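You operate a simulated robot arm through the tools that you are given. There is no shell and no other tool. Be economical: measure what you need, move in short steps, check, and stop when the job is done.

You run a simulated robot arm. Do the job below in one go: nothing can be reset, and whatever is moved stays where it is left.

JOB
Put the tube labelled "U20-4" from the top of the grey bench in the blue tote. Press the stop button three times. Take the white felt pad and leave it on the grey table top. Take the green cap and leave it on top of the white cartridge. Pull the drawer one open. Any order will do. Set down upright: white felt pad, green cap.

The check looks at the end state, three seconds after you hand in, the way a careful person would. Anything else that was tipped, shoved, dropped, spilled or broken makes it a failure. Lids that push on must go on centred and level and be pressed home; caps that screw on are set level and turned clockwise until they are tight.

ROBOT AND FRAMES
A 6-joint arm with a two-finger gripper on a trunk, on a base that drives. Base frame: it is fixed to the floor where the robot stands at the start and does not move with it; the origin is under the middle of the robot, x ahead of it, y to its left, z up; the surface under the hand at the start is at about z = 880. Units: mm, degrees, N and s.
It reaches about 1298 mm from its shoulder. Its first joint turns from -149.0 to 149.0 degrees. Places, roughly: blue tote [750, 500, 1000]; drawer one [-4700, 4000, 500]; green cap (5x5x5 cm) [-6000, 6500, 900]; grey table top [-1200, 7400, 800]; stop button [-2500, 2800, 900]; tube [750, -250, 1000]; white cartridge (6x6x10 cm) [-6500, 6700, 900]; white felt pad (5x4x4 cm) [-5600, 7100, 900]. Payload 1.57 kg.
The TCP is the grasp point between the finger pads, 21 mm short of the fingertips. In the tool frame z runs along the fingers and y along their closing line. Largest opening 70 mm; the body of the gripper starts 50 mm behind the TCP.
Orientation is told as [roll, pitch, yaw] about the base's x, y, z axes, in that order, counted from this pose: with the fingers straight down and closing along the base's y, the tool's x points along the base's -x, its y along +y and its z along -z.

CONTROLS
- The arm moves only by the tool move_arm. Its arguments are lists of equal length, an entry for each row: "linear": the shift along the tool's x, y, z in units of 30 mm (1.0 is 30 mm), a list of three; "rotation": the turn, a rotation vector about the tool's x, y, z in units of 5 degrees (1.0 is 5 degrees), a list of three; "grip": the finger opening in mm, from 0 to 70. In form: {"linear": [[x, y, z], ...], "rotation": [[wx, wy, wz], ...], "grip": [grip, ...]}. A call has 1 to 20 rows; each row shifts and turns the commanded pose from where the row before left it, along the tool's axes as they then stand. A call with a number of a shift or a turn outside -1 to 1 is refused whole. Each row takes 0.2 s and may step no farther than 50 mm and 8.6 degrees from the row before; otherwise, or with a gripper value out of range, the whole call is refused. Where a pose cannot be reached the arm comes as near as it can. A force on the tool above 40 N (or 10 N above the force at the start of the call, whichever is more), or a blocked arm, ends the call early, and 0.2 s more pass. The fingers move at their own pace and stop on an object; they squeeze with about 30 N. The grip force told is the motor's: it shows also when the fingers shut on nothing. Time passes only in rows, and 0.2 s behind the last, so rows that do not move let the fingers close. It gives the time, the measured TCP pose, the force on the tool (base axes), the opening and the grip force at its end, in the units of the frame above (readings bear some noise), with the torque about the TCP (base axes, N m) and any sound that the robot's microphone picked up.
- Cameras (640 x 400 px; columns grow to the right, rows downward): "scene" is now at [23.2, 123.5, 1862.4]; the picture's right is [-0.19, -0.98, 0.00], its down [-0.71, 0.14, -0.69] and it looks along [0.68, -0.13, -0.72] (base axes); focal length 271 px, centre (320, 200). "wrist" rides on the gripper at [79, 4, -81] in the tool frame; the picture's right is [-0.05, 1.00, 0.00], its down [-0.67, -0.04, -0.74] and it looks along [-0.74, -0.04, 0.67] (tool axes); focal length 256 px, centre (320, 200). There is no depth. A picture from a camera that has moved, and an enlarged one, comes with that camera's place and axes in the base frame and with its lens. The place of the scene camera against the robot may be out by one fixed shift of up to 18 mm in any direction.
- get_image(camera): a new picture of that camera. It takes no simulated time.
- slide_trunk(by): slides the trunk up (or, below 0, down) by that many mm; the arm and the scene camera ride with it, the base frame stays. It gives what a move gives, with no picture.
- roll_base(legs): drives the robot by 1 to 6 legs, each [ahead, turn to the left] in mm and degrees, along the robot's own axes; the way and the turn of a leg run together, so that a leg with both is an arc; at most 1500 mm and 180 degrees a leg. The arm and the cameras ride along, it lands a little off, and it stops where it bumps. It gives what a move gives.
- head_to(pan, tilt): turns the head with the scene camera to pan (to the left, within 155 degrees either way) and tilt (down, from -29 to 69), counted from straight ahead of the robot. It gives what a move gives.
- zoom(camera, box): a new picture of the part [left, top, right, bottom] of that camera's present view, enlarged. It takes no simulated time.
- hand_in(): hands the job in; it is judged then, once.

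Go step by step. Nothing tells you exact positions but the pictures and the camera data: compare them with the known pose of the tool, close in by small moves and look again before you grip or let go. The budget is 165 turns and 108 pictures, counting those below and the enlarged ones. Unless the task says otherwise, let go and move clear before handing in.

The tools are called after "Emit:" as a command line: name --argument value ..., lists and objects as JSON in quotes. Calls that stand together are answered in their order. move_arm: Moves the arm, as the interface text tells. Its arguments: {"type":"object","properties":{"linear":{"type":"array"},"rotation":{"type":"array"},"grip":{"type":"array"}},"required":["linear","rotation","grip"]} The other tools are called the same way: slide_trunk (by) slides the trunk up or down; roll_base (legs) drives the base; head_to (pan, tilt) turns the head that bears the scene camera; get_image (camera) takes a picture; zoom (camera, box) takes an enlarged picture of a part of a camera's view; hand_in () hands the job in.

At the start:

```text
time_s: 0.0
eef_pos: [773.8, -119.1, 1204.3]
ee_rot: [0.1, 0.0, 0.0]
ft_force: [0.2, 0.2, -0.9]
moment: [0.0, 0.0, 0.02]
opening: 70.1
gripper_force: 0.1
trunk travel left (down, up): [-886.0, 84.0]
robot x, y, heading: [-0.5, -31.5, -0.1]
head pan, tilt: [-11.1, 46.1]
```

scene: 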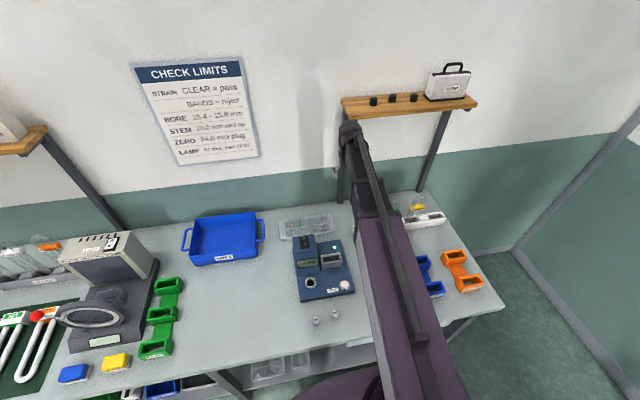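
wrist: 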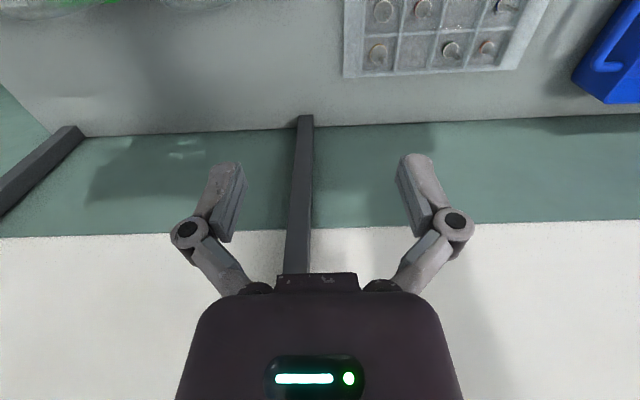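

I see the bench with the blue tote at left, and the arm hides the area near the tube. I'll zoom in there first.

Emit:
zoom --camera "scene" --box '[360, 170, 500, 310]'

Emit:
zoom --camera "scene" --box '[170, 190, 370, 330]'

```text
2.86 times, centred on (430, 240) of scene
camera zoom: at [23.2, 123.5, 1862.4], right [-0.19, -0.98, 0.0], down [-0.71, 0.14, -0.69], along [0.68, -0.13, -0.72], focal length 774 px, centre (6, 86)
```

zoom: 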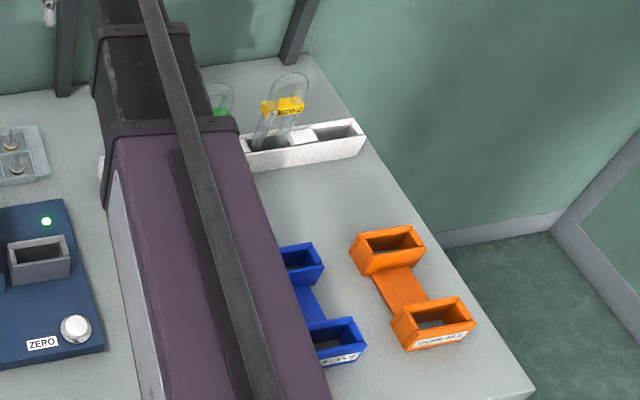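

```text
2.86 times, centred on (270, 260) of scene
camera zoom: at [23.2, 123.5, 1862.4], right [-0.19, -0.98, 0.0], down [-0.71, 0.14, -0.69], along [0.68, -0.13, -0.72], focal length 774 px, centre (463, 29)
```

zoom: 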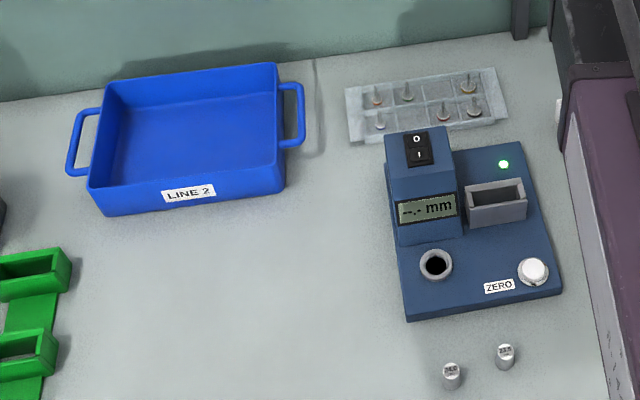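

A white rack with glass tubes stands behind the arm. I'll shift the arm to the left to uncover it.

Emit:
move_arm --linear '[[0, 1, 0], [0, 1, 0], [0, 1, 0], [0, 1, 0], [0, 1, 0], [0, 1, 0], [0, 1, 0], [0, 1, 0], [0, 1, 0], [0, 1, 0]]' --rotation '[[0, 0, 0], [0, 0, 0], [0, 0, 0], [0, 0, 0], [0, 0, 0], [0, 0, 0], [0, 0, 0], [0, 0, 0], [0, 0, 0], [0, 0, 0]]' --grip '[70, 70, 70, 70, 70, 70, 70, 70, 70, 70]'

Emit:
zoom --camera "scene" --box '[360, 170, 500, 310]'

Emit:
zoom --camera "scene" --box '[370, 180, 450, 240]'

```text
time_s: 2.2
eef_pos: [774.2, 182.7, 1205.4]
ee_rot: [0.0, 0.0, 0.0]
ft_force: [-0.4, 0.4, -1.2]
moment: [-0.01, 0.0, -0.01]
opening: 70.1
gripper_force: 0.0
out of reach, approached as far as the arm can: row 9
trunk travel left (down, up): [-886.0, 84.0]
robot x, y, heading: [-2.6, -29.7, 0.0]
head pan, tilt: [-11.1, 46.1]
```

```text
2.86 times, centred on (430, 240) of scene
camera zoom: at [23.2, 124.4, 1862.3], right [-0.19, -0.98, 0.0], down [-0.71, 0.14, -0.69], along [0.68, -0.13, -0.72], focal length 774 px, centre (6, 86)
```

zoom: 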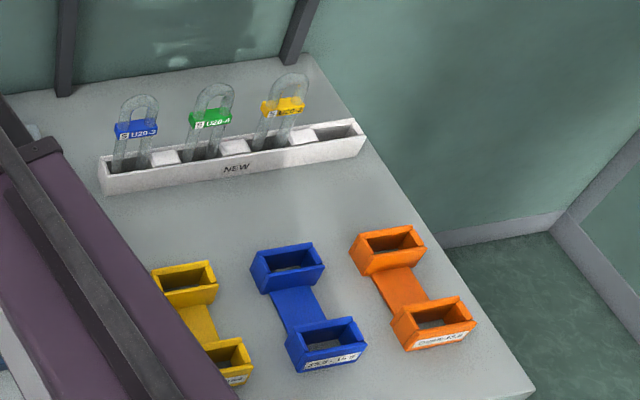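

```text
6.67 times, centred on (410, 210) of scene
camera zoom: at [23.2, 124.4, 1862.3], right [-0.19, -0.98, 0.0], down [-0.71, 0.14, -0.69], along [0.68, -0.13, -0.72], focal length 1805 px, centre (-280, 133)
```

zoom: 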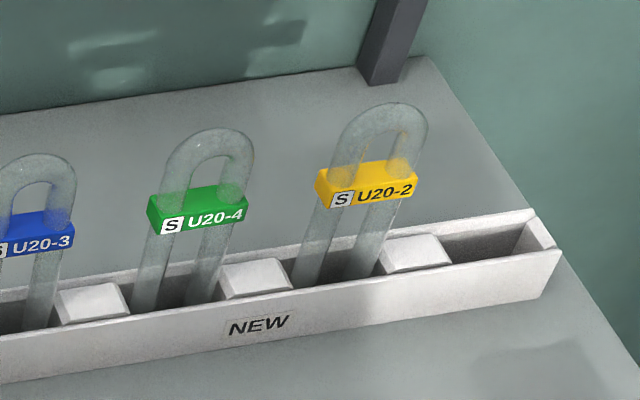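

The U20-4 is the U-tube with the green band, at roughly (715, -320). I'll bring the wrist camera in front of it.

Emit:
move_arm --linear '[[0.34, -1, 0], [0.34, -1, 0], [0.34, -1, 0], [0.34, -1, 0], [0.34, -1, 0], [0.34, -1, 0], [0.34, -1, 0], [0.34, -1, 0], [0.34, -1, 0], [0.34, -1, 0], [0.34, -1, 0.2], [0.34, -1, 0.2], [0.34, -1, 0.2], [0.34, -1, 0.2], [0.34, -1, 0.2], [0.34, -1, 0.2], [0.34, -1, 0.2]]' --rotation '[[0, 0, 0], [0, 0, 0], [0, 0, 0], [0, 0, 0], [0, 0, 0], [0, 0, 0], [0, 0, 0], [0, 0, 0], [0, 0, 0], [0, 0, 0], [0, 0, 0], [0, 0, 0], [0, 0, 0], [0, 0, 0], [0, 0, 0], [0, 0, 0], [0, 0, 0]]' --grip '[70, 70, 70, 70, 70, 70, 70, 70, 70, 70, 70, 70, 70, 70, 70, 70, 70]'

Emit:
get_image --camera "wrist"

Emit:
zoom --camera "scene" --box '[180, 200, 280, 270]'

```text
time_s: 5.8
eef_pos: [599.8, -330.6, 1205.1]
ee_rot: [0.0, -0.1, -0.1]
ft_force: [-0.1, 0.1, 0.8]
moment: [0.01, 0.03, 0.03]
opening: 70.0
gripper_force: 0.0
out of reach, approached as far as the arm can: row 11, 12, 13, 14, 15, 16
trunk travel left (down, up): [-886.0, 84.0]
robot x, y, heading: [-2.2, -24.7, -0.0]
head pan, tilt: [-11.1, 46.1]
```

```text
101 pictures are left
camera wrist: at [519.8, -326.5, 1286.1], right [0.05, 1.0, 0.0], down [0.67, -0.04, 0.74], along [0.74, -0.04, -0.67], focal length 256 px, centre (320, 200)
```

wrist: 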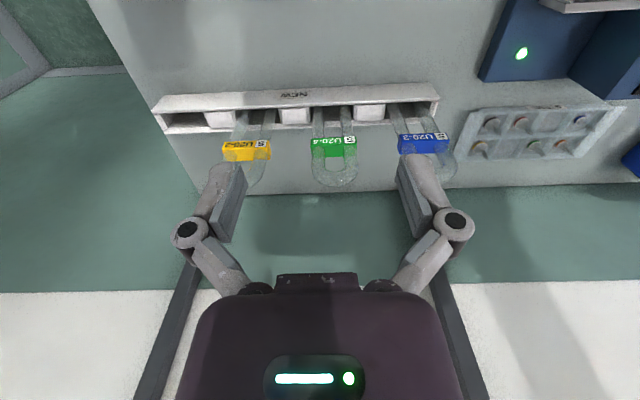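

```text
5.71 times, centred on (230, 235) of scene
camera zoom: at [22.9, 122.8, 1862.4], right [-0.19, -0.98, 0.0], down [-0.71, 0.14, -0.69], along [0.68, -0.13, -0.72], focal length 1547 px, centre (834, 0)
```

zoom: 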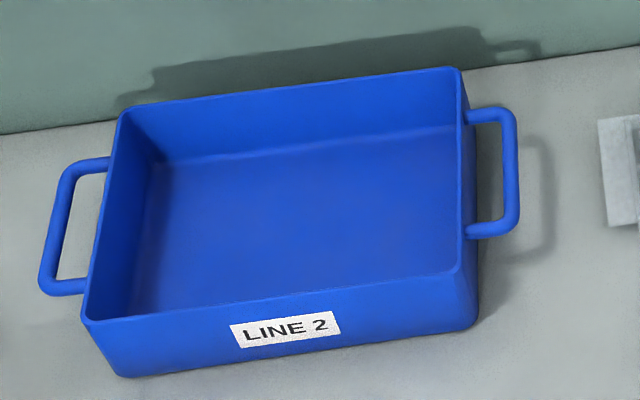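

The tube looks to be near x≈745, y≈-318. The arm needs a lower shoulder, so I'll slide the trunk down and look again to triangulate.

Emit:
slide_trunk --by -150

Emit:
get_image --camera "wrist"

```text
time_s: 7.5
eef_pos: [598.5, -328.7, 1055.1]
ee_rot: [0.0, 0.0, 0.0]
ft_force: [1.4, -0.3, -0.1]
moment: [-0.02, -0.01, 0.01]
opening: 70.3
gripper_force: 0.0
trunk travel left (down, up): [-736.0, 234.0]
robot x, y, heading: [-1.5, -28.1, 0.2]
head pan, tilt: [-11.1, 46.1]
```

```text
99 pictures are left
camera wrist: at [520.0, -325.6, 1136.2], right [0.05, 1.0, 0.0], down [0.67, -0.04, 0.74], along [0.74, -0.04, -0.67], focal length 256 px, centre (320, 200)
```

wrist: 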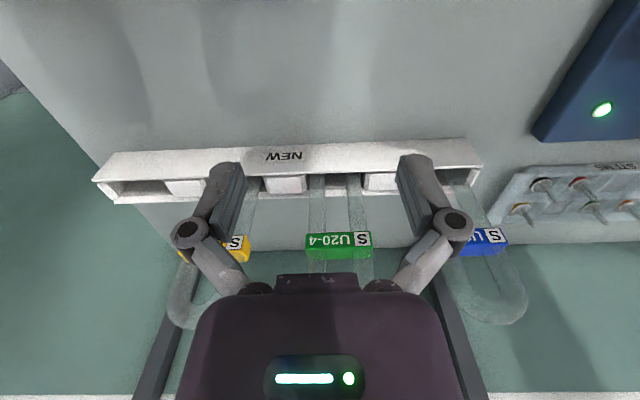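

Triangulating gives the green band's front face at about (731, -320, 998), with the tube top near z 1070. I'll raise the hand and turn it so the fingers close along x.

Emit:
move_arm --linear '[[0, 0, -0.2], [0, 0, -0.2], [0, 0, -0.2], [0, 0, -0.2], [0, 0, -0.2], [0, 0, -0.2], [0, 0, -0.2], [0, 0, -0.2], [0, 0, -0.2], [0, 0, -0.2], [0, 0, -0.2], [0, 0, -0.2], [0, 0, -0.2], [0, 0, -0.2], [0, 0, -0.2], [0, 0, -0.2], [0, 0, -0.2], [0, 0, -0.2]]' --rotation '[[0, 0, 1], [0, 0, 1], [0, 0, 1], [0, 0, 1], [0, 0, 1], [0, 0, 1], [0, 0, 1], [0, 0, 1], [0, 0, 1], [0, 0, 1], [0, 0, 1], [0, 0, 1], [0, 0, 1], [0, 0, 1], [0, 0, 1], [0, 0, 1], [0, 0, 1], [0, 0, 1]]' --grip '[70, 70, 70, 70, 70, 70, 70, 70, 70, 70, 70, 70, 70, 70, 70, 70, 70, 70]'

```text
time_s: 11.3
eef_pos: [598.1, -329.7, 1054.8]
ee_rot: [0.0, 0.0, -90.1]
ft_force: [0.2, -0.3, 0.2]
moment: [0.01, -0.02, 0.01]
opening: 70.2
gripper_force: 0.1
out of reach, approached as far as the arm can: row 1, 2, 3, 4, 5, 6, 7, 8, 9, 10, 11, 12, 13, 14, 15, 16, 17, 18
trunk travel left (down, up): [-736.0, 234.0]
robot x, y, heading: [-2.1, -29.2, -0.2]
head pan, tilt: [-11.1, 46.1]
```

The height did not change on that move. I'll test a small pure vertical move.

Emit:
move_arm --linear '[[0, 0, -1]]' --rotation '[[0, 0, 0]]' --grip '[70]'

Emit:
zoom --camera "scene" --box '[0, 0, 640, 400]'

```text
time_s: 11.8
eef_pos: [599.0, -329.6, 1055.0]
ee_rot: [0.0, 0.0, -90.0]
ft_force: [-0.2, 0.8, 0.6]
moment: [0.01, 0.0, -0.02]
opening: 69.8
gripper_force: 0.1
out of reach, approached as far as the arm can: row 1
trunk travel left (down, up): [-736.0, 234.0]
robot x, y, heading: [-0.7, -25.9, 0.1]
head pan, tilt: [-11.1, 46.1]
```

```text
1.00 times, centred on (320, 200) of scene (not enlarged: the box is as wide or as high as the picture)
camera zoom: at [23.2, 123.5, 1712.4], right [-0.19, -0.98, 0.0], down [-0.71, 0.14, -0.69], along [0.68, -0.13, -0.72], focal length 271 px, centre (320, 200)
```

zoom: 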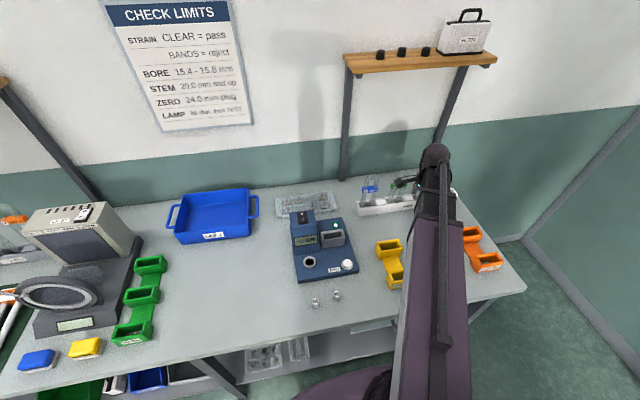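

Emit:
move_arm --linear '[[0.5, 0, 0.5]]' --rotation '[[0, 0, 0]]' --grip '[70]'

Emit:
move_arm --linear '[[-0.5, 0, 0.5]]' --rotation '[[0, 0, 0]]' --grip '[70]'

```text
time_s: 12.2
eef_pos: [597.9, -315.2, 1055.7]
ee_rot: [0.0, 0.0, -90.0]
ft_force: [0.2, 0.1, 0.9]
moment: [0.02, -0.02, 0.01]
opening: 70.2
gripper_force: 0.0
out of reach, approached as far as the arm can: row 1
trunk travel left (down, up): [-736.0, 234.0]
robot x, y, heading: [-0.6, -28.4, 0.0]
head pan, tilt: [-11.1, 46.1]
```

```text
time_s: 12.6
eef_pos: [600.8, -330.2, 1055.1]
ee_rot: [0.0, 0.1, -90.0]
ft_force: [0.2, 0.4, 0.4]
moment: [0.01, 0.02, 0.01]
opening: 70.2
gripper_force: 0.1
out of reach, approached as far as the arm can: row 1
trunk travel left (down, up): [-736.0, 234.0]
robot x, y, heading: [0.7, -30.5, -0.1]
head pan, tilt: [-11.1, 46.1]
```

The arm only moves horizontally like a SCARA, so the trunk sets the height. I'll raise the trunk to clear the tubes, move above U20-4, and look.

Emit:
slide_trunk --by 100

Emit:
move_arm --linear '[[0.3, 0.95, 0], [0.3, 0.95, 0], [0.3, 0.95, 0], [0.3, 0.95, 0], [0.3, 0.95, 0]]' --rotation '[[0, 0, 0], [0, 0, 0], [0, 0, 0], [0, 0, 0], [0, 0, 0]]' --grip '[70, 70, 70, 70, 70]'

Emit:
get_image --camera "wrist"

```text
time_s: 13.9
eef_pos: [599.6, -329.5, 1154.8]
ee_rot: [0.0, 0.0, -90.0]
ft_force: [-0.3, 0.3, -0.5]
moment: [0.04, -0.03, 0.01]
opening: 69.9
gripper_force: 0.1
trunk travel left (down, up): [-836.0, 134.0]
robot x, y, heading: [3.2, -27.8, 0.1]
head pan, tilt: [-11.1, 46.1]
```

```text
time_s: 15.1
eef_pos: [739.9, -284.3, 1155.4]
ee_rot: [0.0, 0.1, -90.0]
ft_force: [-0.1, -0.6, -0.7]
moment: [-0.06, 0.05, 0.0]
opening: 70.0
gripper_force: 0.1
trunk travel left (down, up): [-836.0, 134.0]
robot x, y, heading: [-1.5, -29.1, 0.0]
head pan, tilt: [-11.1, 46.1]
```

```text
97 pictures are left
camera wrist: at [743.9, -205.9, 1235.8], right [1.0, -0.05, 0.0], down [-0.03, -0.67, 0.74], along [-0.04, -0.74, -0.67], focal length 256 px, centre (320, 200)
```

wrist: 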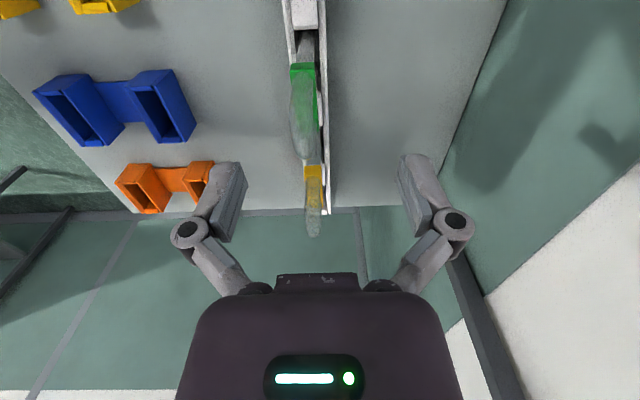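

Edge-on, the tube is centred near x≈725. I'll move over it and look again.

Emit:
move_arm --linear '[[-0.6, -0.25, 0], [-0.6, -0.25, 0]]' --rotation '[[0, 0, 0], [0, 0, 0]]' --grip '[70, 70]'

Emit:
slide_trunk --by -40

Emit:
get_image --camera "wrist"

```text
time_s: 15.7
eef_pos: [723.9, -321.7, 1155.5]
ee_rot: [-0.1, 0.1, -90.0]
ft_force: [-0.1, 0.3, -0.1]
moment: [-0.02, 0.01, 0.0]
opening: 69.7
gripper_force: 0.0
trunk travel left (down, up): [-836.0, 134.0]
robot x, y, heading: [1.3, -30.1, 0.1]
head pan, tilt: [-11.1, 46.1]
```

```text
time_s: 16.5
eef_pos: [724.7, -321.8, 1114.7]
ee_rot: [0.0, 0.0, -90.0]
ft_force: [-0.4, -0.5, 0.1]
moment: [0.01, 0.01, 0.01]
opening: 69.9
gripper_force: 0.0
trunk travel left (down, up): [-796.0, 174.0]
robot x, y, heading: [1.9, -31.5, 0.3]
head pan, tilt: [-11.1, 46.1]
```

```text
96 pictures are left
camera wrist: at [729.1, -242.8, 1196.2], right [1.0, -0.05, 0.0], down [-0.04, -0.67, 0.74], along [-0.04, -0.74, -0.67], focal length 256 px, centre (320, 200)
```

wrist: 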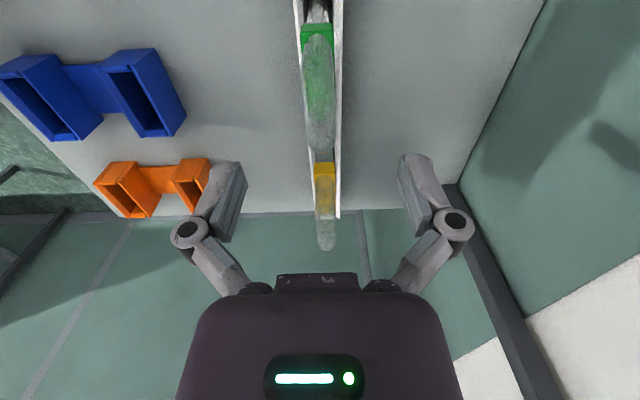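

The tube lies centred between the fingers and its top is near z≈1072. I'll lower the fingers around the arch and check.

Emit:
slide_trunk --by -58

Emit:
get_image --camera "wrist"

```text
time_s: 17.5
eef_pos: [725.3, -321.9, 1057.6]
ee_rot: [0.0, 0.0, -89.9]
ft_force: [-0.2, -0.3, 0.3]
moment: [-0.01, -0.02, 0.02]
opening: 70.0
gripper_force: 0.0
trunk travel left (down, up): [-738.0, 232.0]
robot x, y, heading: [1.5, -30.2, -0.2]
head pan, tilt: [-11.1, 46.1]
```

```text
95 pictures are left
camera wrist: at [729.1, -242.8, 1138.2], right [1.0, -0.05, 0.0], down [-0.04, -0.67, 0.74], along [-0.04, -0.74, -0.67], focal length 256 px, centre (320, 200)
```

wrist: 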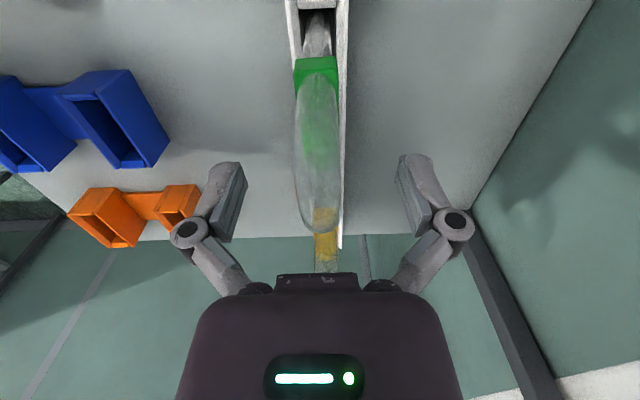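

The tube is between the fingers, so I'll raise the grasp point slightly and close.

Emit:
slide_trunk --by 6

Emit:
move_arm --linear '[[0, 0, 0], [0, 0, 0], [0, 0, 0], [0, 0, 0], [0, 0, 0]]' --rotation '[[0, 0, 0], [0, 0, 0], [0, 0, 0], [0, 0, 0], [0, 0, 0]]' --grip '[50, 35, 20, 15, 12]'

Emit:
get_image --camera "wrist"

```text
time_s: 18.0
eef_pos: [725.6, -322.0, 1063.2]
ee_rot: [0.0, 0.0, -90.1]
ft_force: [0.1, -0.6, 1.2]
moment: [-0.04, 0.02, -0.04]
opening: 70.0
gripper_force: 0.1
trunk travel left (down, up): [-744.0, 226.0]
robot x, y, heading: [0.5, -26.5, 0.0]
head pan, tilt: [-11.1, 46.1]
```

```text
time_s: 19.2
eef_pos: [723.8, -322.0, 1063.1]
ee_rot: [0.0, 0.0, -90.0]
ft_force: [0.9, -0.2, 1.0]
moment: [-0.03, 0.01, 0.0]
opening: 14.9
gripper_force: 29.8
trunk travel left (down, up): [-744.0, 226.0]
robot x, y, heading: [-1.0, -28.0, -0.1]
head pan, tilt: [-11.1, 46.1]
```

```text
94 pictures are left
camera wrist: at [729.1, -242.8, 1144.2], right [1.0, -0.05, 0.0], down [-0.04, -0.67, 0.74], along [-0.04, -0.74, -0.67], focal length 256 px, centre (320, 200)
```

wrist: 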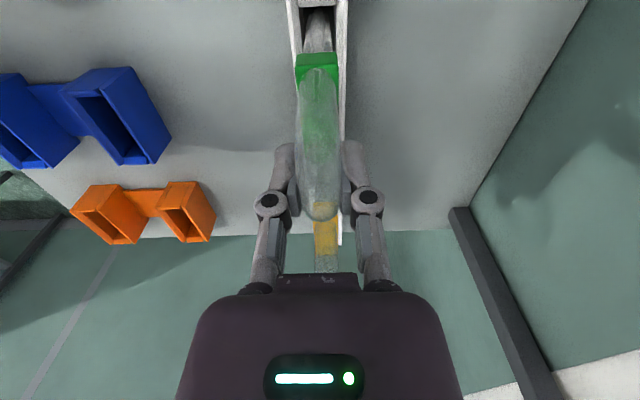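

The fingers hold the tube at 15 mm, so I'll lift it.

Emit:
slide_trunk --by 30

Emit:
slide_trunk --by 170

Emit:
get_image --camera "scene"

```text
time_s: 20.0
eef_pos: [726.3, -320.9, 1093.1]
ee_rot: [0.0, 0.1, -90.1]
ft_force: [-0.2, 0.2, -0.6]
moment: [-0.04, -0.02, -0.03]
opening: 14.9
gripper_force: 29.6
trunk travel left (down, up): [-774.0, 196.0]
robot x, y, heading: [-1.1, -28.0, -0.2]
head pan, tilt: [-11.1, 46.1]
```

```text
time_s: 21.9
eef_pos: [725.6, -321.4, 1262.5]
ee_rot: [0.0, 0.0, -90.0]
ft_force: [0.4, -0.1, -0.8]
moment: [0.0, 0.02, 0.01]
opening: 15.1
gripper_force: 30.0
trunk travel left (down, up): [-944.0, 26.0]
robot x, y, heading: [-3.3, -30.8, 0.1]
head pan, tilt: [-11.1, 46.1]
```

```text
93 pictures are left
camera scene: at [23.4, 123.5, 1920.3], right [-0.19, -0.98, 0.0], down [-0.71, 0.14, -0.69], along [0.68, -0.13, -0.72], focal length 271 px, centre (320, 200)
```

scene: 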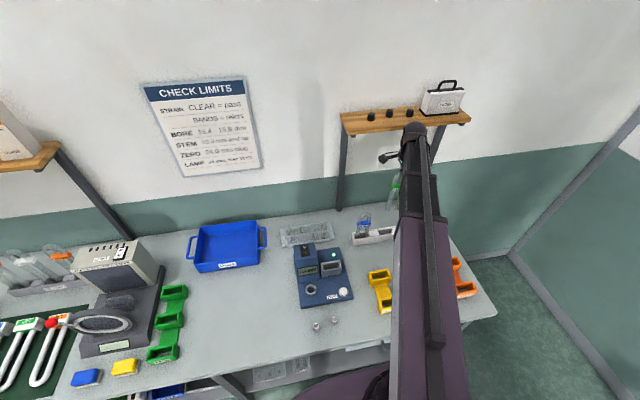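

The tube is lifted clear. I'll carry it left toward the tote, which I measure at about x 680–865, y 265–515, with its rim at z≈957.

Emit:
move_arm --linear '[[0, -1, 0], [0.3, -1, 0], [1, -0.3, 0], [1, 0, 0], [1, 0, 0], [1, 0, 0], [1, 0, 0], [1, 0, 0], [1, 0, 0], [1, 0, 0], [1, 0, 0], [1, 0, 0], [1, 0, 0], [1, 0, 0], [1, 0, 0], [1, 0, 0], [1, 0, 0], [1, 0, 0], [1, 0, 0], [1, 0, 0]]' --rotation '[[0, 0, 0], [0, 0, 0], [0, 0, 0], [0, 0, 0], [0, 0, 0], [0, 0, 0], [0, 0, 0], [0, 0, 0], [0, 0, 0], [0, 0, 0], [0, 0, 0], [0, 0, 0], [0, 0, 0], [0, 0, 0], [0, 0, 0], [0, 0, 0], [0, 0, 0], [0, 0, 0], [0, 0, 0], [0, 0, 0]]' --grip '[12, 12, 12, 12, 12, 12, 12, 12, 12, 12, 12, 12, 12, 12, 12, 12, 12, 12, 12, 12]'

Emit:
move_arm --linear '[[0, 1, 0], [0.7, 1, 0], [0.7, 1, 0], [0.5, 0.5, 0]]' --rotation '[[0, 0, 0], [0, 0, 0], [0, 0, 0], [0, 0, 0]]' --grip '[12, 12, 12, 12]'

Emit:
move_arm --linear '[[0, 0, 0], [0, 0, 0]]' --rotation '[[0, 1, 0], [0, 1, 0]]' --grip '[12, 12]'

```text
time_s: 26.1
eef_pos: [655.6, 228.7, 1263.0]
ee_rot: [0.0, -0.1, -90.0]
ft_force: [-0.3, 1.2, -0.3]
moment: [0.01, -0.01, -0.04]
opening: 14.9
gripper_force: 29.8
trunk travel left (down, up): [-944.0, 26.0]
robot x, y, heading: [4.6, -29.0, 0.3]
head pan, tilt: [-11.1, 46.1]
```

```text
time_s: 27.1
eef_pos: [761.8, 288.0, 1263.2]
ee_rot: [0.0, 0.0, -90.0]
ft_force: [0.2, 0.7, -1.2]
moment: [0.01, -0.02, 0.0]
opening: 15.1
gripper_force: 30.2
trunk travel left (down, up): [-944.0, 26.0]
robot x, y, heading: [2.6, -30.2, -0.0]
head pan, tilt: [-11.1, 46.1]
```

```text
time_s: 27.7
eef_pos: [761.4, 284.4, 1265.7]
ee_rot: [-0.1, 10.1, -90.0]
ft_force: [0.5, -0.1, -0.2]
moment: [-0.03, 0.01, 0.01]
opening: 15.0
gripper_force: 29.5
out of reach, approached as far as the arm can: row 2
trunk travel left (down, up): [-944.0, 26.0]
robot x, y, heading: [-2.7, -28.1, 0.1]
head pan, tilt: [-11.1, 46.1]
```

The hand can tilt (z rises with it). I'll tilt on to 50° and look.

Emit:
move_arm --linear '[[0, 0, 0], [0, 0, 0], [0, 0, 0], [0, 0, 0], [0, 0, 0], [0, 0, 0], [0, 0, 0], [0, 0, 0]]' --rotation '[[0, 1, 0], [0, 1, 0], [0, 1, 0], [0, 1, 0], [0, 1, 0], [0, 1, 0], [0, 1, 0], [0, 1, 0]]' --grip '[12, 12, 12, 12, 12, 12, 12, 12]'

Emit:
get_image --camera "wrist"

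Emit:
head_to --pan 15 --tilt 46

Emit:
get_image --camera "scene"

```text
time_s: 29.5
eef_pos: [760.6, 283.7, 1330.7]
ee_rot: [0.0, 50.1, -89.9]
ft_force: [0.0, -0.4, -0.1]
moment: [-0.07, -0.02, -0.02]
opening: 15.0
gripper_force: 30.2
out of reach, approached as far as the arm can: row 1, 2, 3, 4, 5, 6, 7, 8
trunk travel left (down, up): [-944.0, 26.0]
robot x, y, heading: [5.3, -27.5, -0.1]
head pan, tilt: [-11.1, 46.1]
```

```text
92 pictures are left
camera wrist: at [764.5, 272.6, 1442.6], right [1.0, -0.03, -0.04], down [-0.03, -1.0, -0.03], along [-0.04, 0.03, -1.0], focal length 256 px, centre (320, 200)
```

wrist: 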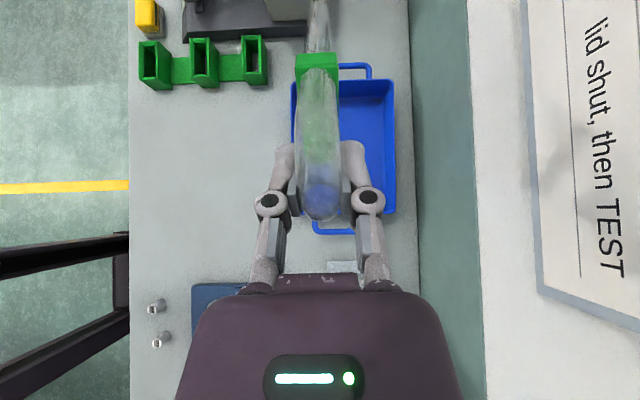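

```text
time_s: 30.4
eef_pos: [760.7, 284.4, 1329.2]
ee_rot: [0.0, 49.9, -90.0]
ft_force: [0.0, -0.2, -0.1]
moment: [-0.03, -0.01, -0.01]
opening: 15.4
gripper_force: 30.4
trunk travel left (down, up): [-944.0, 26.0]
robot x, y, heading: [-0.4, -25.9, 0.1]
head pan, tilt: [15.0, 46.0]
```

```text
91 pictures are left
camera scene: at [22.1, 159.9, 1920.4], right [0.26, -0.97, 0.0], down [-0.69, -0.19, -0.69], along [0.67, 0.18, -0.72], focal length 271 px, centre (320, 200)
```

scene: 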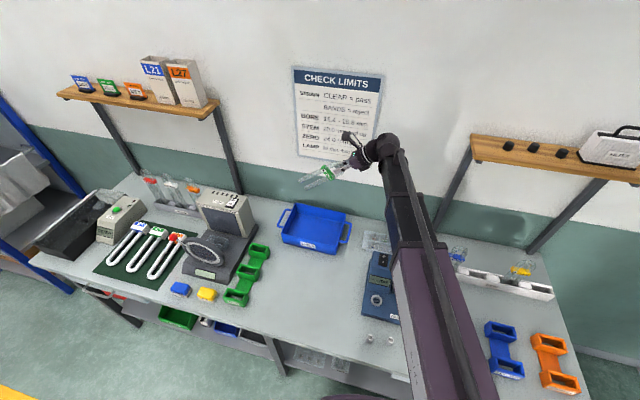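

The tote spans x≈690–889 and y≈259–518. I'll move to x≈785, y≈335 and lower the tube toward the tote floor.

Emit:
move_arm --linear '[[0.55, 0.42, 0.65], [0.55, 0.42, 0.65]]' --rotation '[[0, 0, 0], [0, 0, 0]]' --grip '[12, 12]'

Emit:
slide_trunk --by -290

Emit:
get_image --camera "wrist"

Emit:
zoom --camera "scene" --box '[250, 120, 430, 280]'

```text
time_s: 31.0
eef_pos: [786.0, 338.4, 1329.2]
ee_rot: [0.0, 50.0, -90.0]
ft_force: [0.2, 0.3, -0.5]
moment: [-0.04, 0.0, 0.01]
opening: 15.1
gripper_force: 30.0
trunk travel left (down, up): [-944.0, 26.0]
robot x, y, heading: [-2.5, -26.6, 0.0]
head pan, tilt: [15.0, 46.0]
```

```text
time_s: 33.9
eef_pos: [785.2, 337.6, 1040.8]
ee_rot: [0.0, 50.0, -90.0]
ft_force: [0.3, 0.4, -0.9]
moment: [-0.07, -0.03, 0.0]
opening: 15.1
gripper_force: 29.6
trunk travel left (down, up): [-654.0, 316.0]
robot x, y, heading: [-0.3, -28.7, -0.0]
head pan, tilt: [15.0, 46.0]
```

```text
90 pictures are left
camera wrist: at [789.1, 324.2, 1152.5], right [1.0, -0.03, -0.04], down [-0.03, -1.0, -0.03], along [-0.04, 0.03, -1.0], focal length 256 px, centre (320, 200)
```

wrist: 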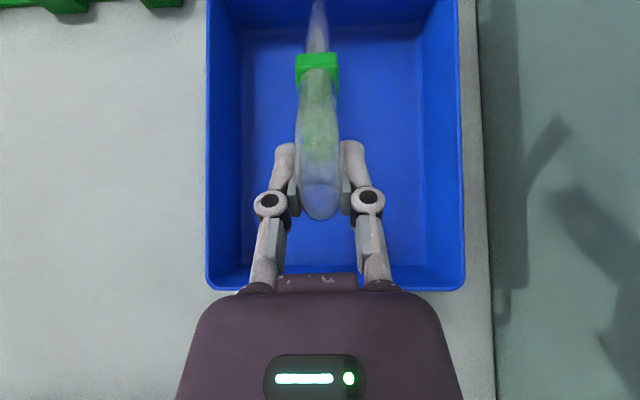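

```text
2.50 times, centred on (340, 200) of scene
camera zoom: at [22.1, 159.9, 1630.5], right [0.26, -0.97, 0.0], down [-0.69, -0.19, -0.69], along [0.67, 0.18, -0.72], focal length 677 px, centre (270, 200)
```

zoom: 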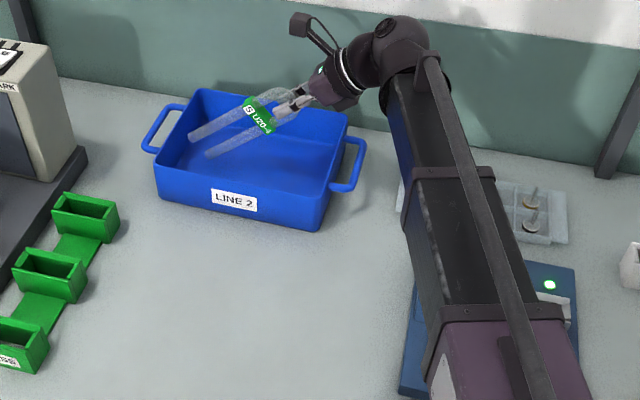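

The tube is over the tote floor, pointing to the far end. I'll pull back slightly and lower until the legs touch and the tube pivots flatter in the grip.

Emit:
move_arm --linear '[[-0.2, 0, -0.24]]' --rotation '[[0, 0, 0]]' --grip '[12]'

Emit:
slide_trunk --by -30

Emit:
slide_trunk --by -15

Emit:
slide_trunk --by -15

Emit:
get_image --camera "wrist"

Emit:
zoom --camera "scene" --box '[250, 120, 430, 280]'

```text
time_s: 34.3
eef_pos: [785.5, 326.7, 1040.0]
ee_rot: [0.0, 50.1, -90.0]
ft_force: [0.3, 0.5, -0.7]
moment: [-0.04, -0.02, -0.01]
opening: 15.3
gripper_force: 29.7
trunk travel left (down, up): [-654.0, 316.0]
robot x, y, heading: [-0.4, -28.2, 0.1]
head pan, tilt: [15.0, 46.0]
```

```text
time_s: 35.1
eef_pos: [785.9, 326.7, 1009.5]
ee_rot: [0.0, 50.0, -89.9]
ft_force: [-1.0, 0.3, 1.4]
moment: [0.24, 0.01, -0.03]
opening: 15.2
gripper_force: 29.9
trunk travel left (down, up): [-624.0, 346.0]
robot x, y, heading: [0.7, -26.2, 0.1]
head pan, tilt: [15.0, 46.0]
```

```text
time_s: 35.7
eef_pos: [784.4, 326.6, 993.9]
ee_rot: [0.0, 50.0, -89.8]
ft_force: [-0.8, 0.1, 2.6]
moment: [0.44, 0.02, 0.01]
opening: 15.1
gripper_force: 30.0
trunk travel left (down, up): [-609.0, 361.0]
robot x, y, heading: [-0.7, -27.9, -0.2]
head pan, tilt: [15.0, 46.0]
```

```text
time_s: 36.3
eef_pos: [785.0, 326.9, 979.5]
ee_rot: [0.0, 50.1, -89.9]
ft_force: [-0.3, -0.4, 2.8]
moment: [0.33, 0.01, 0.03]
opening: 14.6
gripper_force: 30.1
trunk travel left (down, up): [-594.0, 376.0]
robot x, y, heading: [0.7, -26.0, 0.1]
head pan, tilt: [15.0, 46.0]
```

```text
88 pictures are left
camera wrist: at [789.1, 314.9, 1092.4], right [1.0, -0.03, -0.04], down [-0.03, -1.0, -0.03], along [-0.04, 0.03, -1.0], focal length 256 px, centre (320, 200)
```

wrist: 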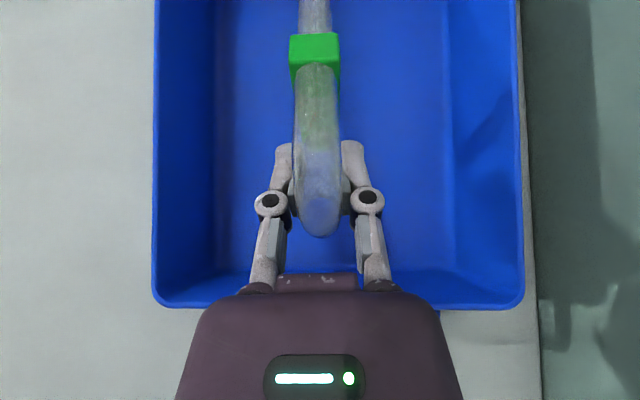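

```text
2.50 times, centred on (340, 200) of scene
camera zoom: at [21.8, 159.7, 1570.3], right [0.26, -0.97, 0.0], down [-0.69, -0.19, -0.69], along [0.67, 0.18, -0.72], focal length 677 px, centre (270, 200)
```

zoom: 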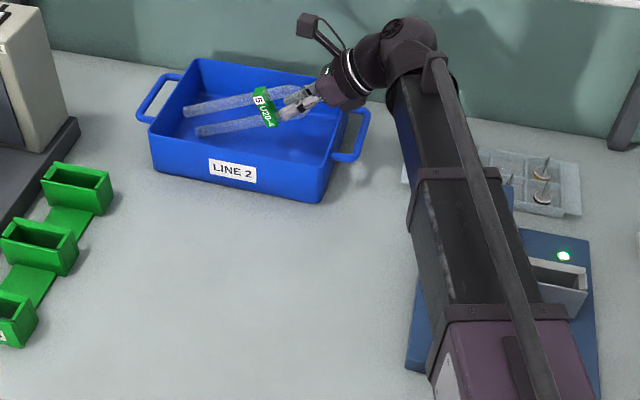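

The tube pivots gently in the grip. I'll lower further, then bring the hand more upright.

Emit:
slide_trunk --by -22

Emit:
move_arm --linear '[[0, 0, 0], [0, 0, 0], [0, 0, 0], [0, 0, 0]]' --rotation '[[0, -1, 0], [0, -1, 0], [0, -1, 0], [0, -1, 0]]' --grip '[12, 12, 12, 12]'

Emit:
get_image --camera "wrist"

Emit:
zoom --camera "scene" --box '[270, 120, 400, 220]'

```text
time_s: 37.0
eef_pos: [785.2, 325.5, 957.8]
ee_rot: [0.0, 49.9, -89.9]
ft_force: [0.2, -0.1, 0.0]
moment: [-0.05, 0.01, 0.01]
opening: 13.1
gripper_force: 22.8
trunk travel left (down, up): [-572.0, 398.0]
robot x, y, heading: [0.8, -26.2, 0.1]
head pan, tilt: [15.0, 46.0]
```

```text
time_s: 38.0
eef_pos: [786.1, 324.3, 920.1]
ee_rot: [0.5, 30.8, -89.9]
ft_force: [0.7, -6.6, 37.9]
moment: [-2.16, -0.55, -0.09]
opening: 14.4
gripper_force: 30.4
out of reach, approached as far as the arm can: row 1, 2, 3, 4
trunk travel left (down, up): [-572.0, 398.0]
robot x, y, heading: [1.6, -29.6, 0.3]
head pan, tilt: [15.0, 46.0]
stopped in row 4: the force on the tool passed its limit at 43 N (the readings are from after the stop); the commanded pose is now the measured one
```

```text
86 pictures are left
camera wrist: at [788.6, 350.1, 1030.9], right [1.0, -0.05, -0.02], down [-0.04, -0.95, 0.3], along [-0.03, -0.3, -0.95], focal length 256 px, centre (320, 200)
```

wrist: 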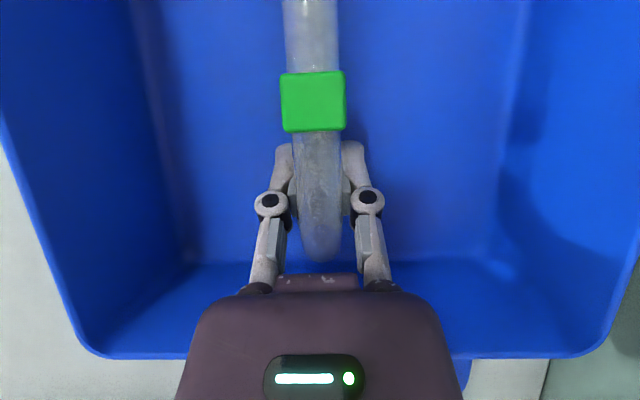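

```text
4.00 times, centred on (335, 170) of scene
camera zoom: at [17.8, 157.6, 1549.4], right [0.26, -0.97, 0.0], down [-0.69, -0.18, -0.7], along [0.67, 0.18, -0.72], focal length 1083 px, centre (260, 320)
```

zoom: 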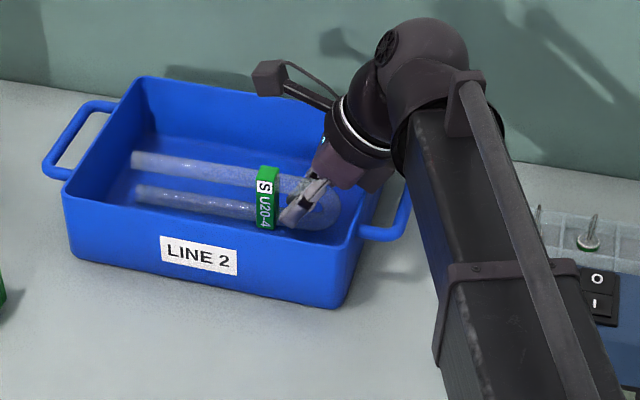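

The tube is lying flat on the tote floor. I'll ease the pressure, open, and rise.

Emit:
slide_trunk --by 4

Emit:
move_arm --linear '[[0, 0, 0], [0, 0, 0], [0, 0, 0], [0, 0, 0]]' --rotation '[[0, 0, 0], [0, 0, 0], [0, 0, 0], [0, 0, 0]]' --grip '[18, 26, 36, 40]'

Emit:
slide_trunk --by 130

Emit:
get_image --camera "wrist"

Emit:
zoom --camera "scene" --box '[270, 120, 400, 220]'

```text
time_s: 38.6
eef_pos: [786.7, 327.0, 921.4]
ee_rot: [0.1, 30.7, -89.9]
ft_force: [-2.4, -1.4, 5.2]
moment: [-0.38, -0.22, -0.19]
opening: 14.6
gripper_force: 29.7
trunk travel left (down, up): [-576.0, 394.0]
robot x, y, heading: [2.3, -26.0, -0.0]
head pan, tilt: [15.0, 46.0]
```

```text
time_s: 39.6
eef_pos: [786.8, 326.9, 920.5]
ee_rot: [0.2, 30.7, -90.0]
ft_force: [-0.5, -2.2, 2.2]
moment: [-0.11, -0.1, -0.09]
opening: 39.9
gripper_force: 0.0
trunk travel left (down, up): [-576.0, 394.0]
robot x, y, heading: [0.1, -26.8, 0.1]
head pan, tilt: [15.0, 46.0]
```

```text
time_s: 41.2
eef_pos: [786.9, 325.9, 1049.3]
ee_rot: [0.1, 30.8, -90.0]
ft_force: [-0.2, 0.0, 0.2]
moment: [-0.01, 0.01, -0.01]
opening: 40.3
gripper_force: 0.1
trunk travel left (down, up): [-706.0, 264.0]
robot x, y, heading: [1.3, -29.7, -0.3]
head pan, tilt: [15.0, 46.0]
```

```text
84 pictures are left
camera wrist: at [791.0, 352.4, 1161.2], right [1.0, -0.05, -0.02], down [-0.04, -0.95, 0.3], along [-0.04, -0.3, -0.95], focal length 256 px, centre (320, 200)
```

wrist: 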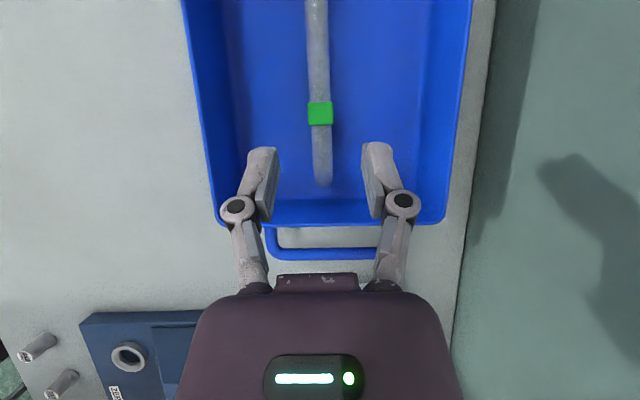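

```text
4.00 times, centred on (335, 170) of scene
camera zoom: at [22.2, 159.9, 1682.4], right [0.26, -0.97, 0.0], down [-0.69, -0.19, -0.69], along [0.67, 0.18, -0.72], focal length 1083 px, centre (260, 320)
```

zoom: 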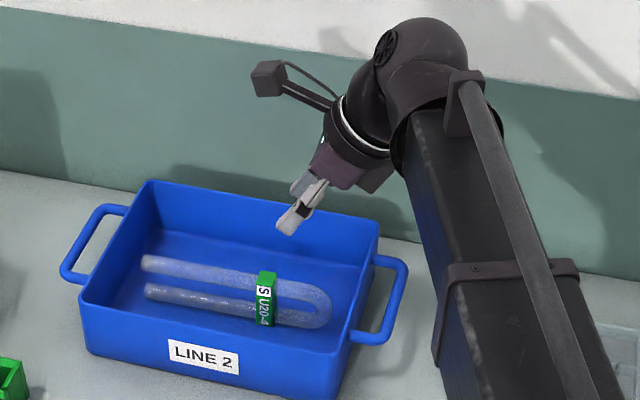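

The tube rests in the tote. Next I'll straighten and retract the arm, then look around for the route.

Emit:
slide_trunk --by 150

Emit:
move_arm --linear '[[0, -1, 0], [-0.5, -1, 0], [-0.5, -1, 0], [-0.5, -1, 0], [-0.5, -1, 0], [-0.5, -1, 0], [-0.5, -1, 0], [-1, -1, 0], [-1, -1, 0], [-1, -1, 0], [-1, -0.5, 0], [-1, 0, 0]]' --rotation '[[0, -1, 0], [0, -1, 0], [0, -1, 0], [0, -1, 0], [0, -1, 0], [0, -1, 0], [0, 0, 0], [0, 0, 0], [0, 0, 0], [0, 0, 0], [0, 0, 0], [0, 0, 0]]' --grip '[40, 40, 40, 40, 40, 40, 40, 40, 40, 40, 40, 40]'

Emit:
head_to --pan 85 --tilt 25

Emit:
get_image --camera "scene"

Emit:
head_to --pan 150 --tilt 25

Emit:
get_image --camera "scene"

```text
time_s: 42.9
eef_pos: [786.8, 326.6, 1200.3]
ee_rot: [0.2, 30.6, -90.0]
ft_force: [0.2, -0.1, 0.0]
moment: [-0.02, -0.03, 0.01]
opening: 40.1
gripper_force: 0.0
trunk travel left (down, up): [-856.0, 114.0]
robot x, y, heading: [0.3, -29.1, -0.0]
head pan, tilt: [15.0, 46.0]
```

```text
time_s: 45.5
eef_pos: [520.2, 104.6, 1174.7]
ee_rot: [0.0, 0.8, -90.1]
ft_force: [-0.3, 0.4, 0.4]
moment: [0.02, -0.02, 0.0]
opening: 39.8
gripper_force: 0.0
out of reach, approached as far as the arm can: row 1, 6, 10, 11, 12
trunk travel left (down, up): [-856.0, 114.0]
robot x, y, heading: [-0.0, -26.6, 0.0]
head pan, tilt: [15.0, 46.0]
```

```text
time_s: 46.9
eef_pos: [519.9, 107.2, 1174.2]
ee_rot: [0.1, 0.7, -90.1]
ft_force: [-0.8, -0.6, 0.5]
moment: [0.0, 0.0, -0.02]
opening: 40.1
gripper_force: 0.0
trunk travel left (down, up): [-856.0, 114.0]
robot x, y, heading: [2.1, -27.7, -0.1]
head pan, tilt: [85.0, 25.0]
```

```text
82 pictures are left
camera scene: at [-47.7, 230.8, 1864.4], right [1.0, -0.09, 0.0], down [-0.04, -0.42, -0.91], along [0.08, 0.9, -0.42], focal length 271 px, centre (320, 200)
```

scene: 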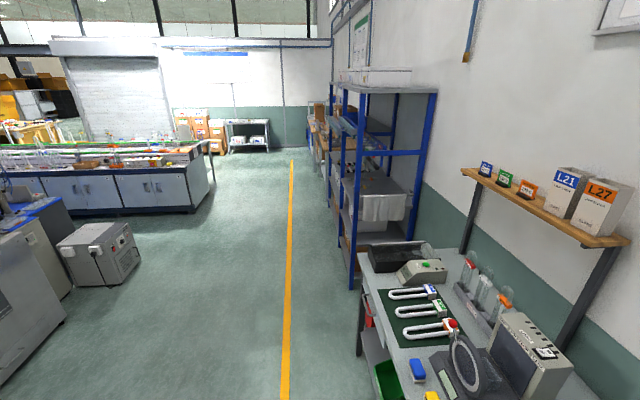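

```text
time_s: 48.3
eef_pos: [520.4, 106.1, 1174.8]
ee_rot: [0.1, 0.7, -90.1]
ft_force: [-0.3, 0.4, 0.0]
moment: [0.02, -0.01, 0.05]
opening: 39.6
gripper_force: 0.0
trunk travel left (down, up): [-856.0, 114.0]
robot x, y, heading: [-2.9, -30.6, 0.1]
head pan, tilt: [150.0, 25.0]
```

```text
81 pictures are left
camera scene: at [-135.6, 185.2, 1864.4], right [0.5, 0.87, 0.0], down [0.37, -0.21, -0.91], along [-0.78, 0.45, -0.42], focal length 271 px, centre (320, 200)
```

scene: 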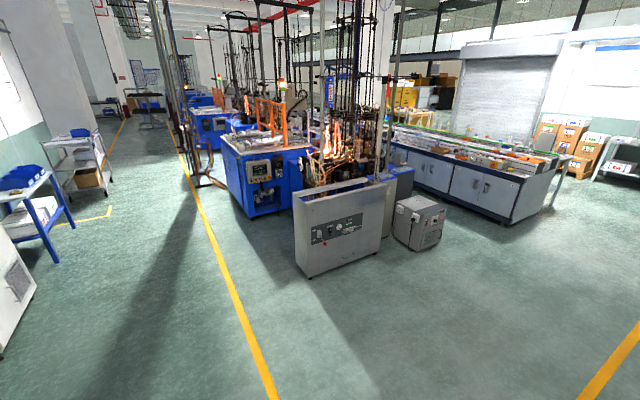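

I'll zoom in where the stop button and the other places should appear.

Emit:
zoom --camera "scene" --box '[290, 110, 470, 230]'

Emit:
zoom --camera "scene" --box '[380, 60, 640, 220]'

```text
3.33 times, centred on (380, 170) of scene
camera zoom: at [-135.6, 185.2, 1864.4], right [0.5, 0.87, 0.0], down [0.37, -0.21, -0.91], along [-0.78, 0.45, -0.42], focal length 903 px, centre (120, 300)
```

zoom: 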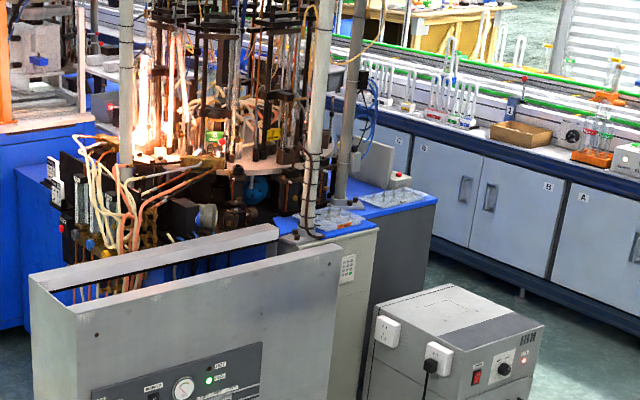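

```text
2.46 times, centred on (510, 140) of scene
camera zoom: at [-135.6, 185.2, 1864.4], right [0.5, 0.87, 0.0], down [0.37, -0.21, -0.91], along [-0.78, 0.45, -0.42], focal length 666 px, centre (-148, 348)
```

zoom: 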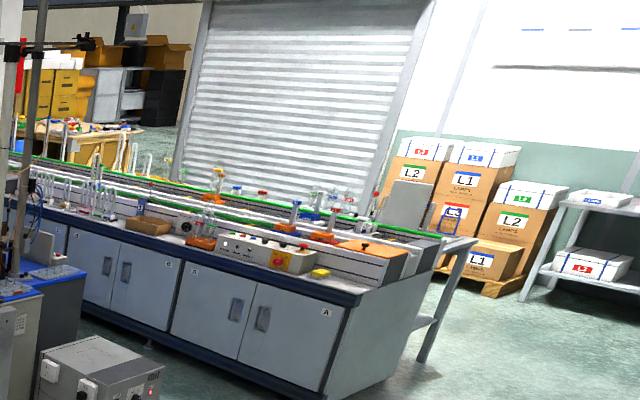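

The stop button seems to be on the small white box on the blue-topped machine, near (-2300, 2600). I'll raise the arm, back off from the bench and drive there.

Emit:
slide_trunk --by 110

Emit:
roll_base --legs '[[-400, 0], [0, 109], [1366, 0], [1366, 0], [0, 70]]'

Emit:
head_to --pan 0 --tilt 40

Emit:
get_image --camera "scene"

```text
time_s: 49.7
eef_pos: [519.8, 106.3, 1285.3]
ee_rot: [0.1, 0.7, -90.1]
ft_force: [-0.5, 0.3, -0.1]
moment: [0.01, -0.01, -0.01]
opening: 40.0
gripper_force: 0.1
trunk travel left (down, up): [-966.0, 4.0]
robot x, y, heading: [0.3, -26.6, 0.1]
head pan, tilt: [150.0, 25.0]
```

```text
time_s: 80.2
eef_pos: [-1876.8, 2461.1, 1284.1]
ee_rot: [-0.6, 0.4, 90.1]
ft_force: [-0.5, 0.0, 0.3]
moment: [-0.02, 0.0, -0.01]
opening: 40.2
gripper_force: 0.0
trunk travel left (down, up): [-966.0, 4.0]
robot x, y, heading: [-1351.8, 2557.0, 179.2]
head pan, tilt: [150.0, 25.0]
```

```text
time_s: 82.6
eef_pos: [-1877.9, 2460.1, 1284.9]
ee_rot: [-0.6, 0.4, 90.0]
ft_force: [-0.1, 0.1, -0.5]
moment: [0.01, -0.02, -0.02]
opening: 39.9
gripper_force: 0.1
trunk travel left (down, up): [-966.0, 4.0]
robot x, y, heading: [-1351.1, 2559.8, 179.4]
head pan, tilt: [0.0, 40.0]
```

```text
78 pictures are left
camera scene: at [-1403.5, 2385.9, 1951.1], right [0.01, 1.0, 0.0], down [0.64, -0.01, -0.77], along [-0.77, 0.01, -0.64], focal length 271 px, centre (320, 200)
```

scene: 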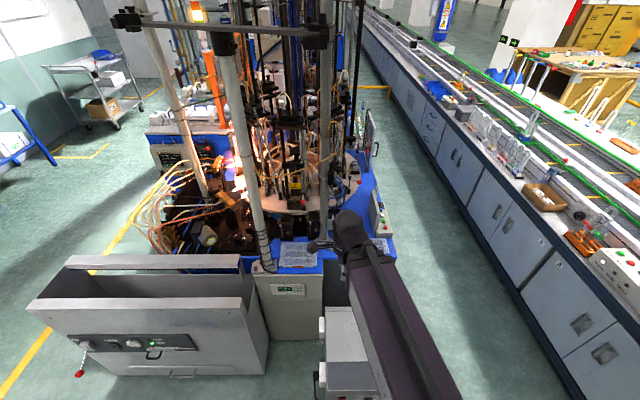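

Emit:
zoom --camera "scene" --box '[320, 150, 440, 260]'

Emit:
zoom --camera "scene" --box '[360, 20, 560, 160]'

```text
3.64 times, centred on (380, 205) of scene
camera zoom: at [-1403.5, 2385.9, 1951.1], right [0.01, 1.0, 0.0], down [0.64, -0.01, -0.77], along [-0.77, 0.01, -0.64], focal length 985 px, centre (102, 182)
```

zoom: 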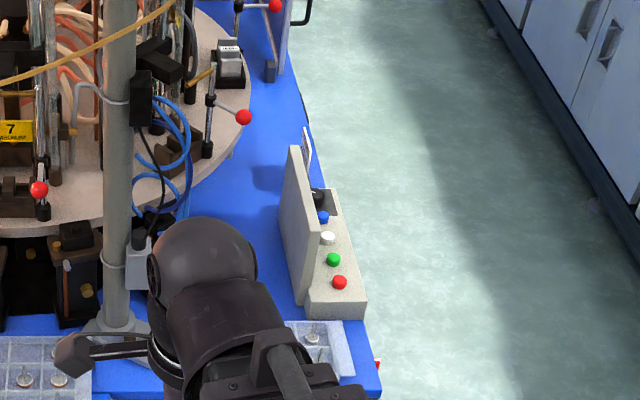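

```text
2.86 times, centred on (460, 90) of scene
camera zoom: at [-1403.5, 2385.9, 1951.1], right [0.01, 1.0, 0.0], down [0.64, -0.01, -0.77], along [-0.77, 0.01, -0.64], focal length 774 px, centre (-80, 514)
```

zoom: 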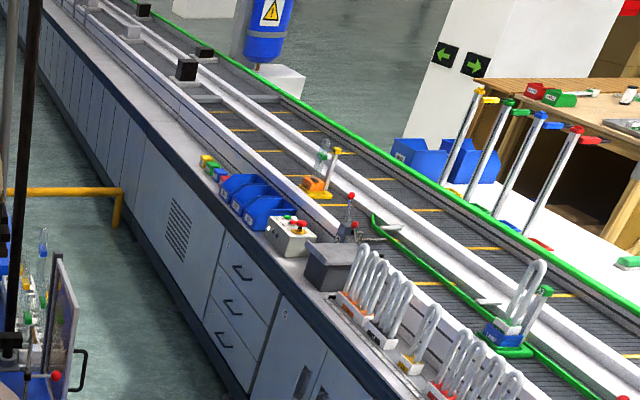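

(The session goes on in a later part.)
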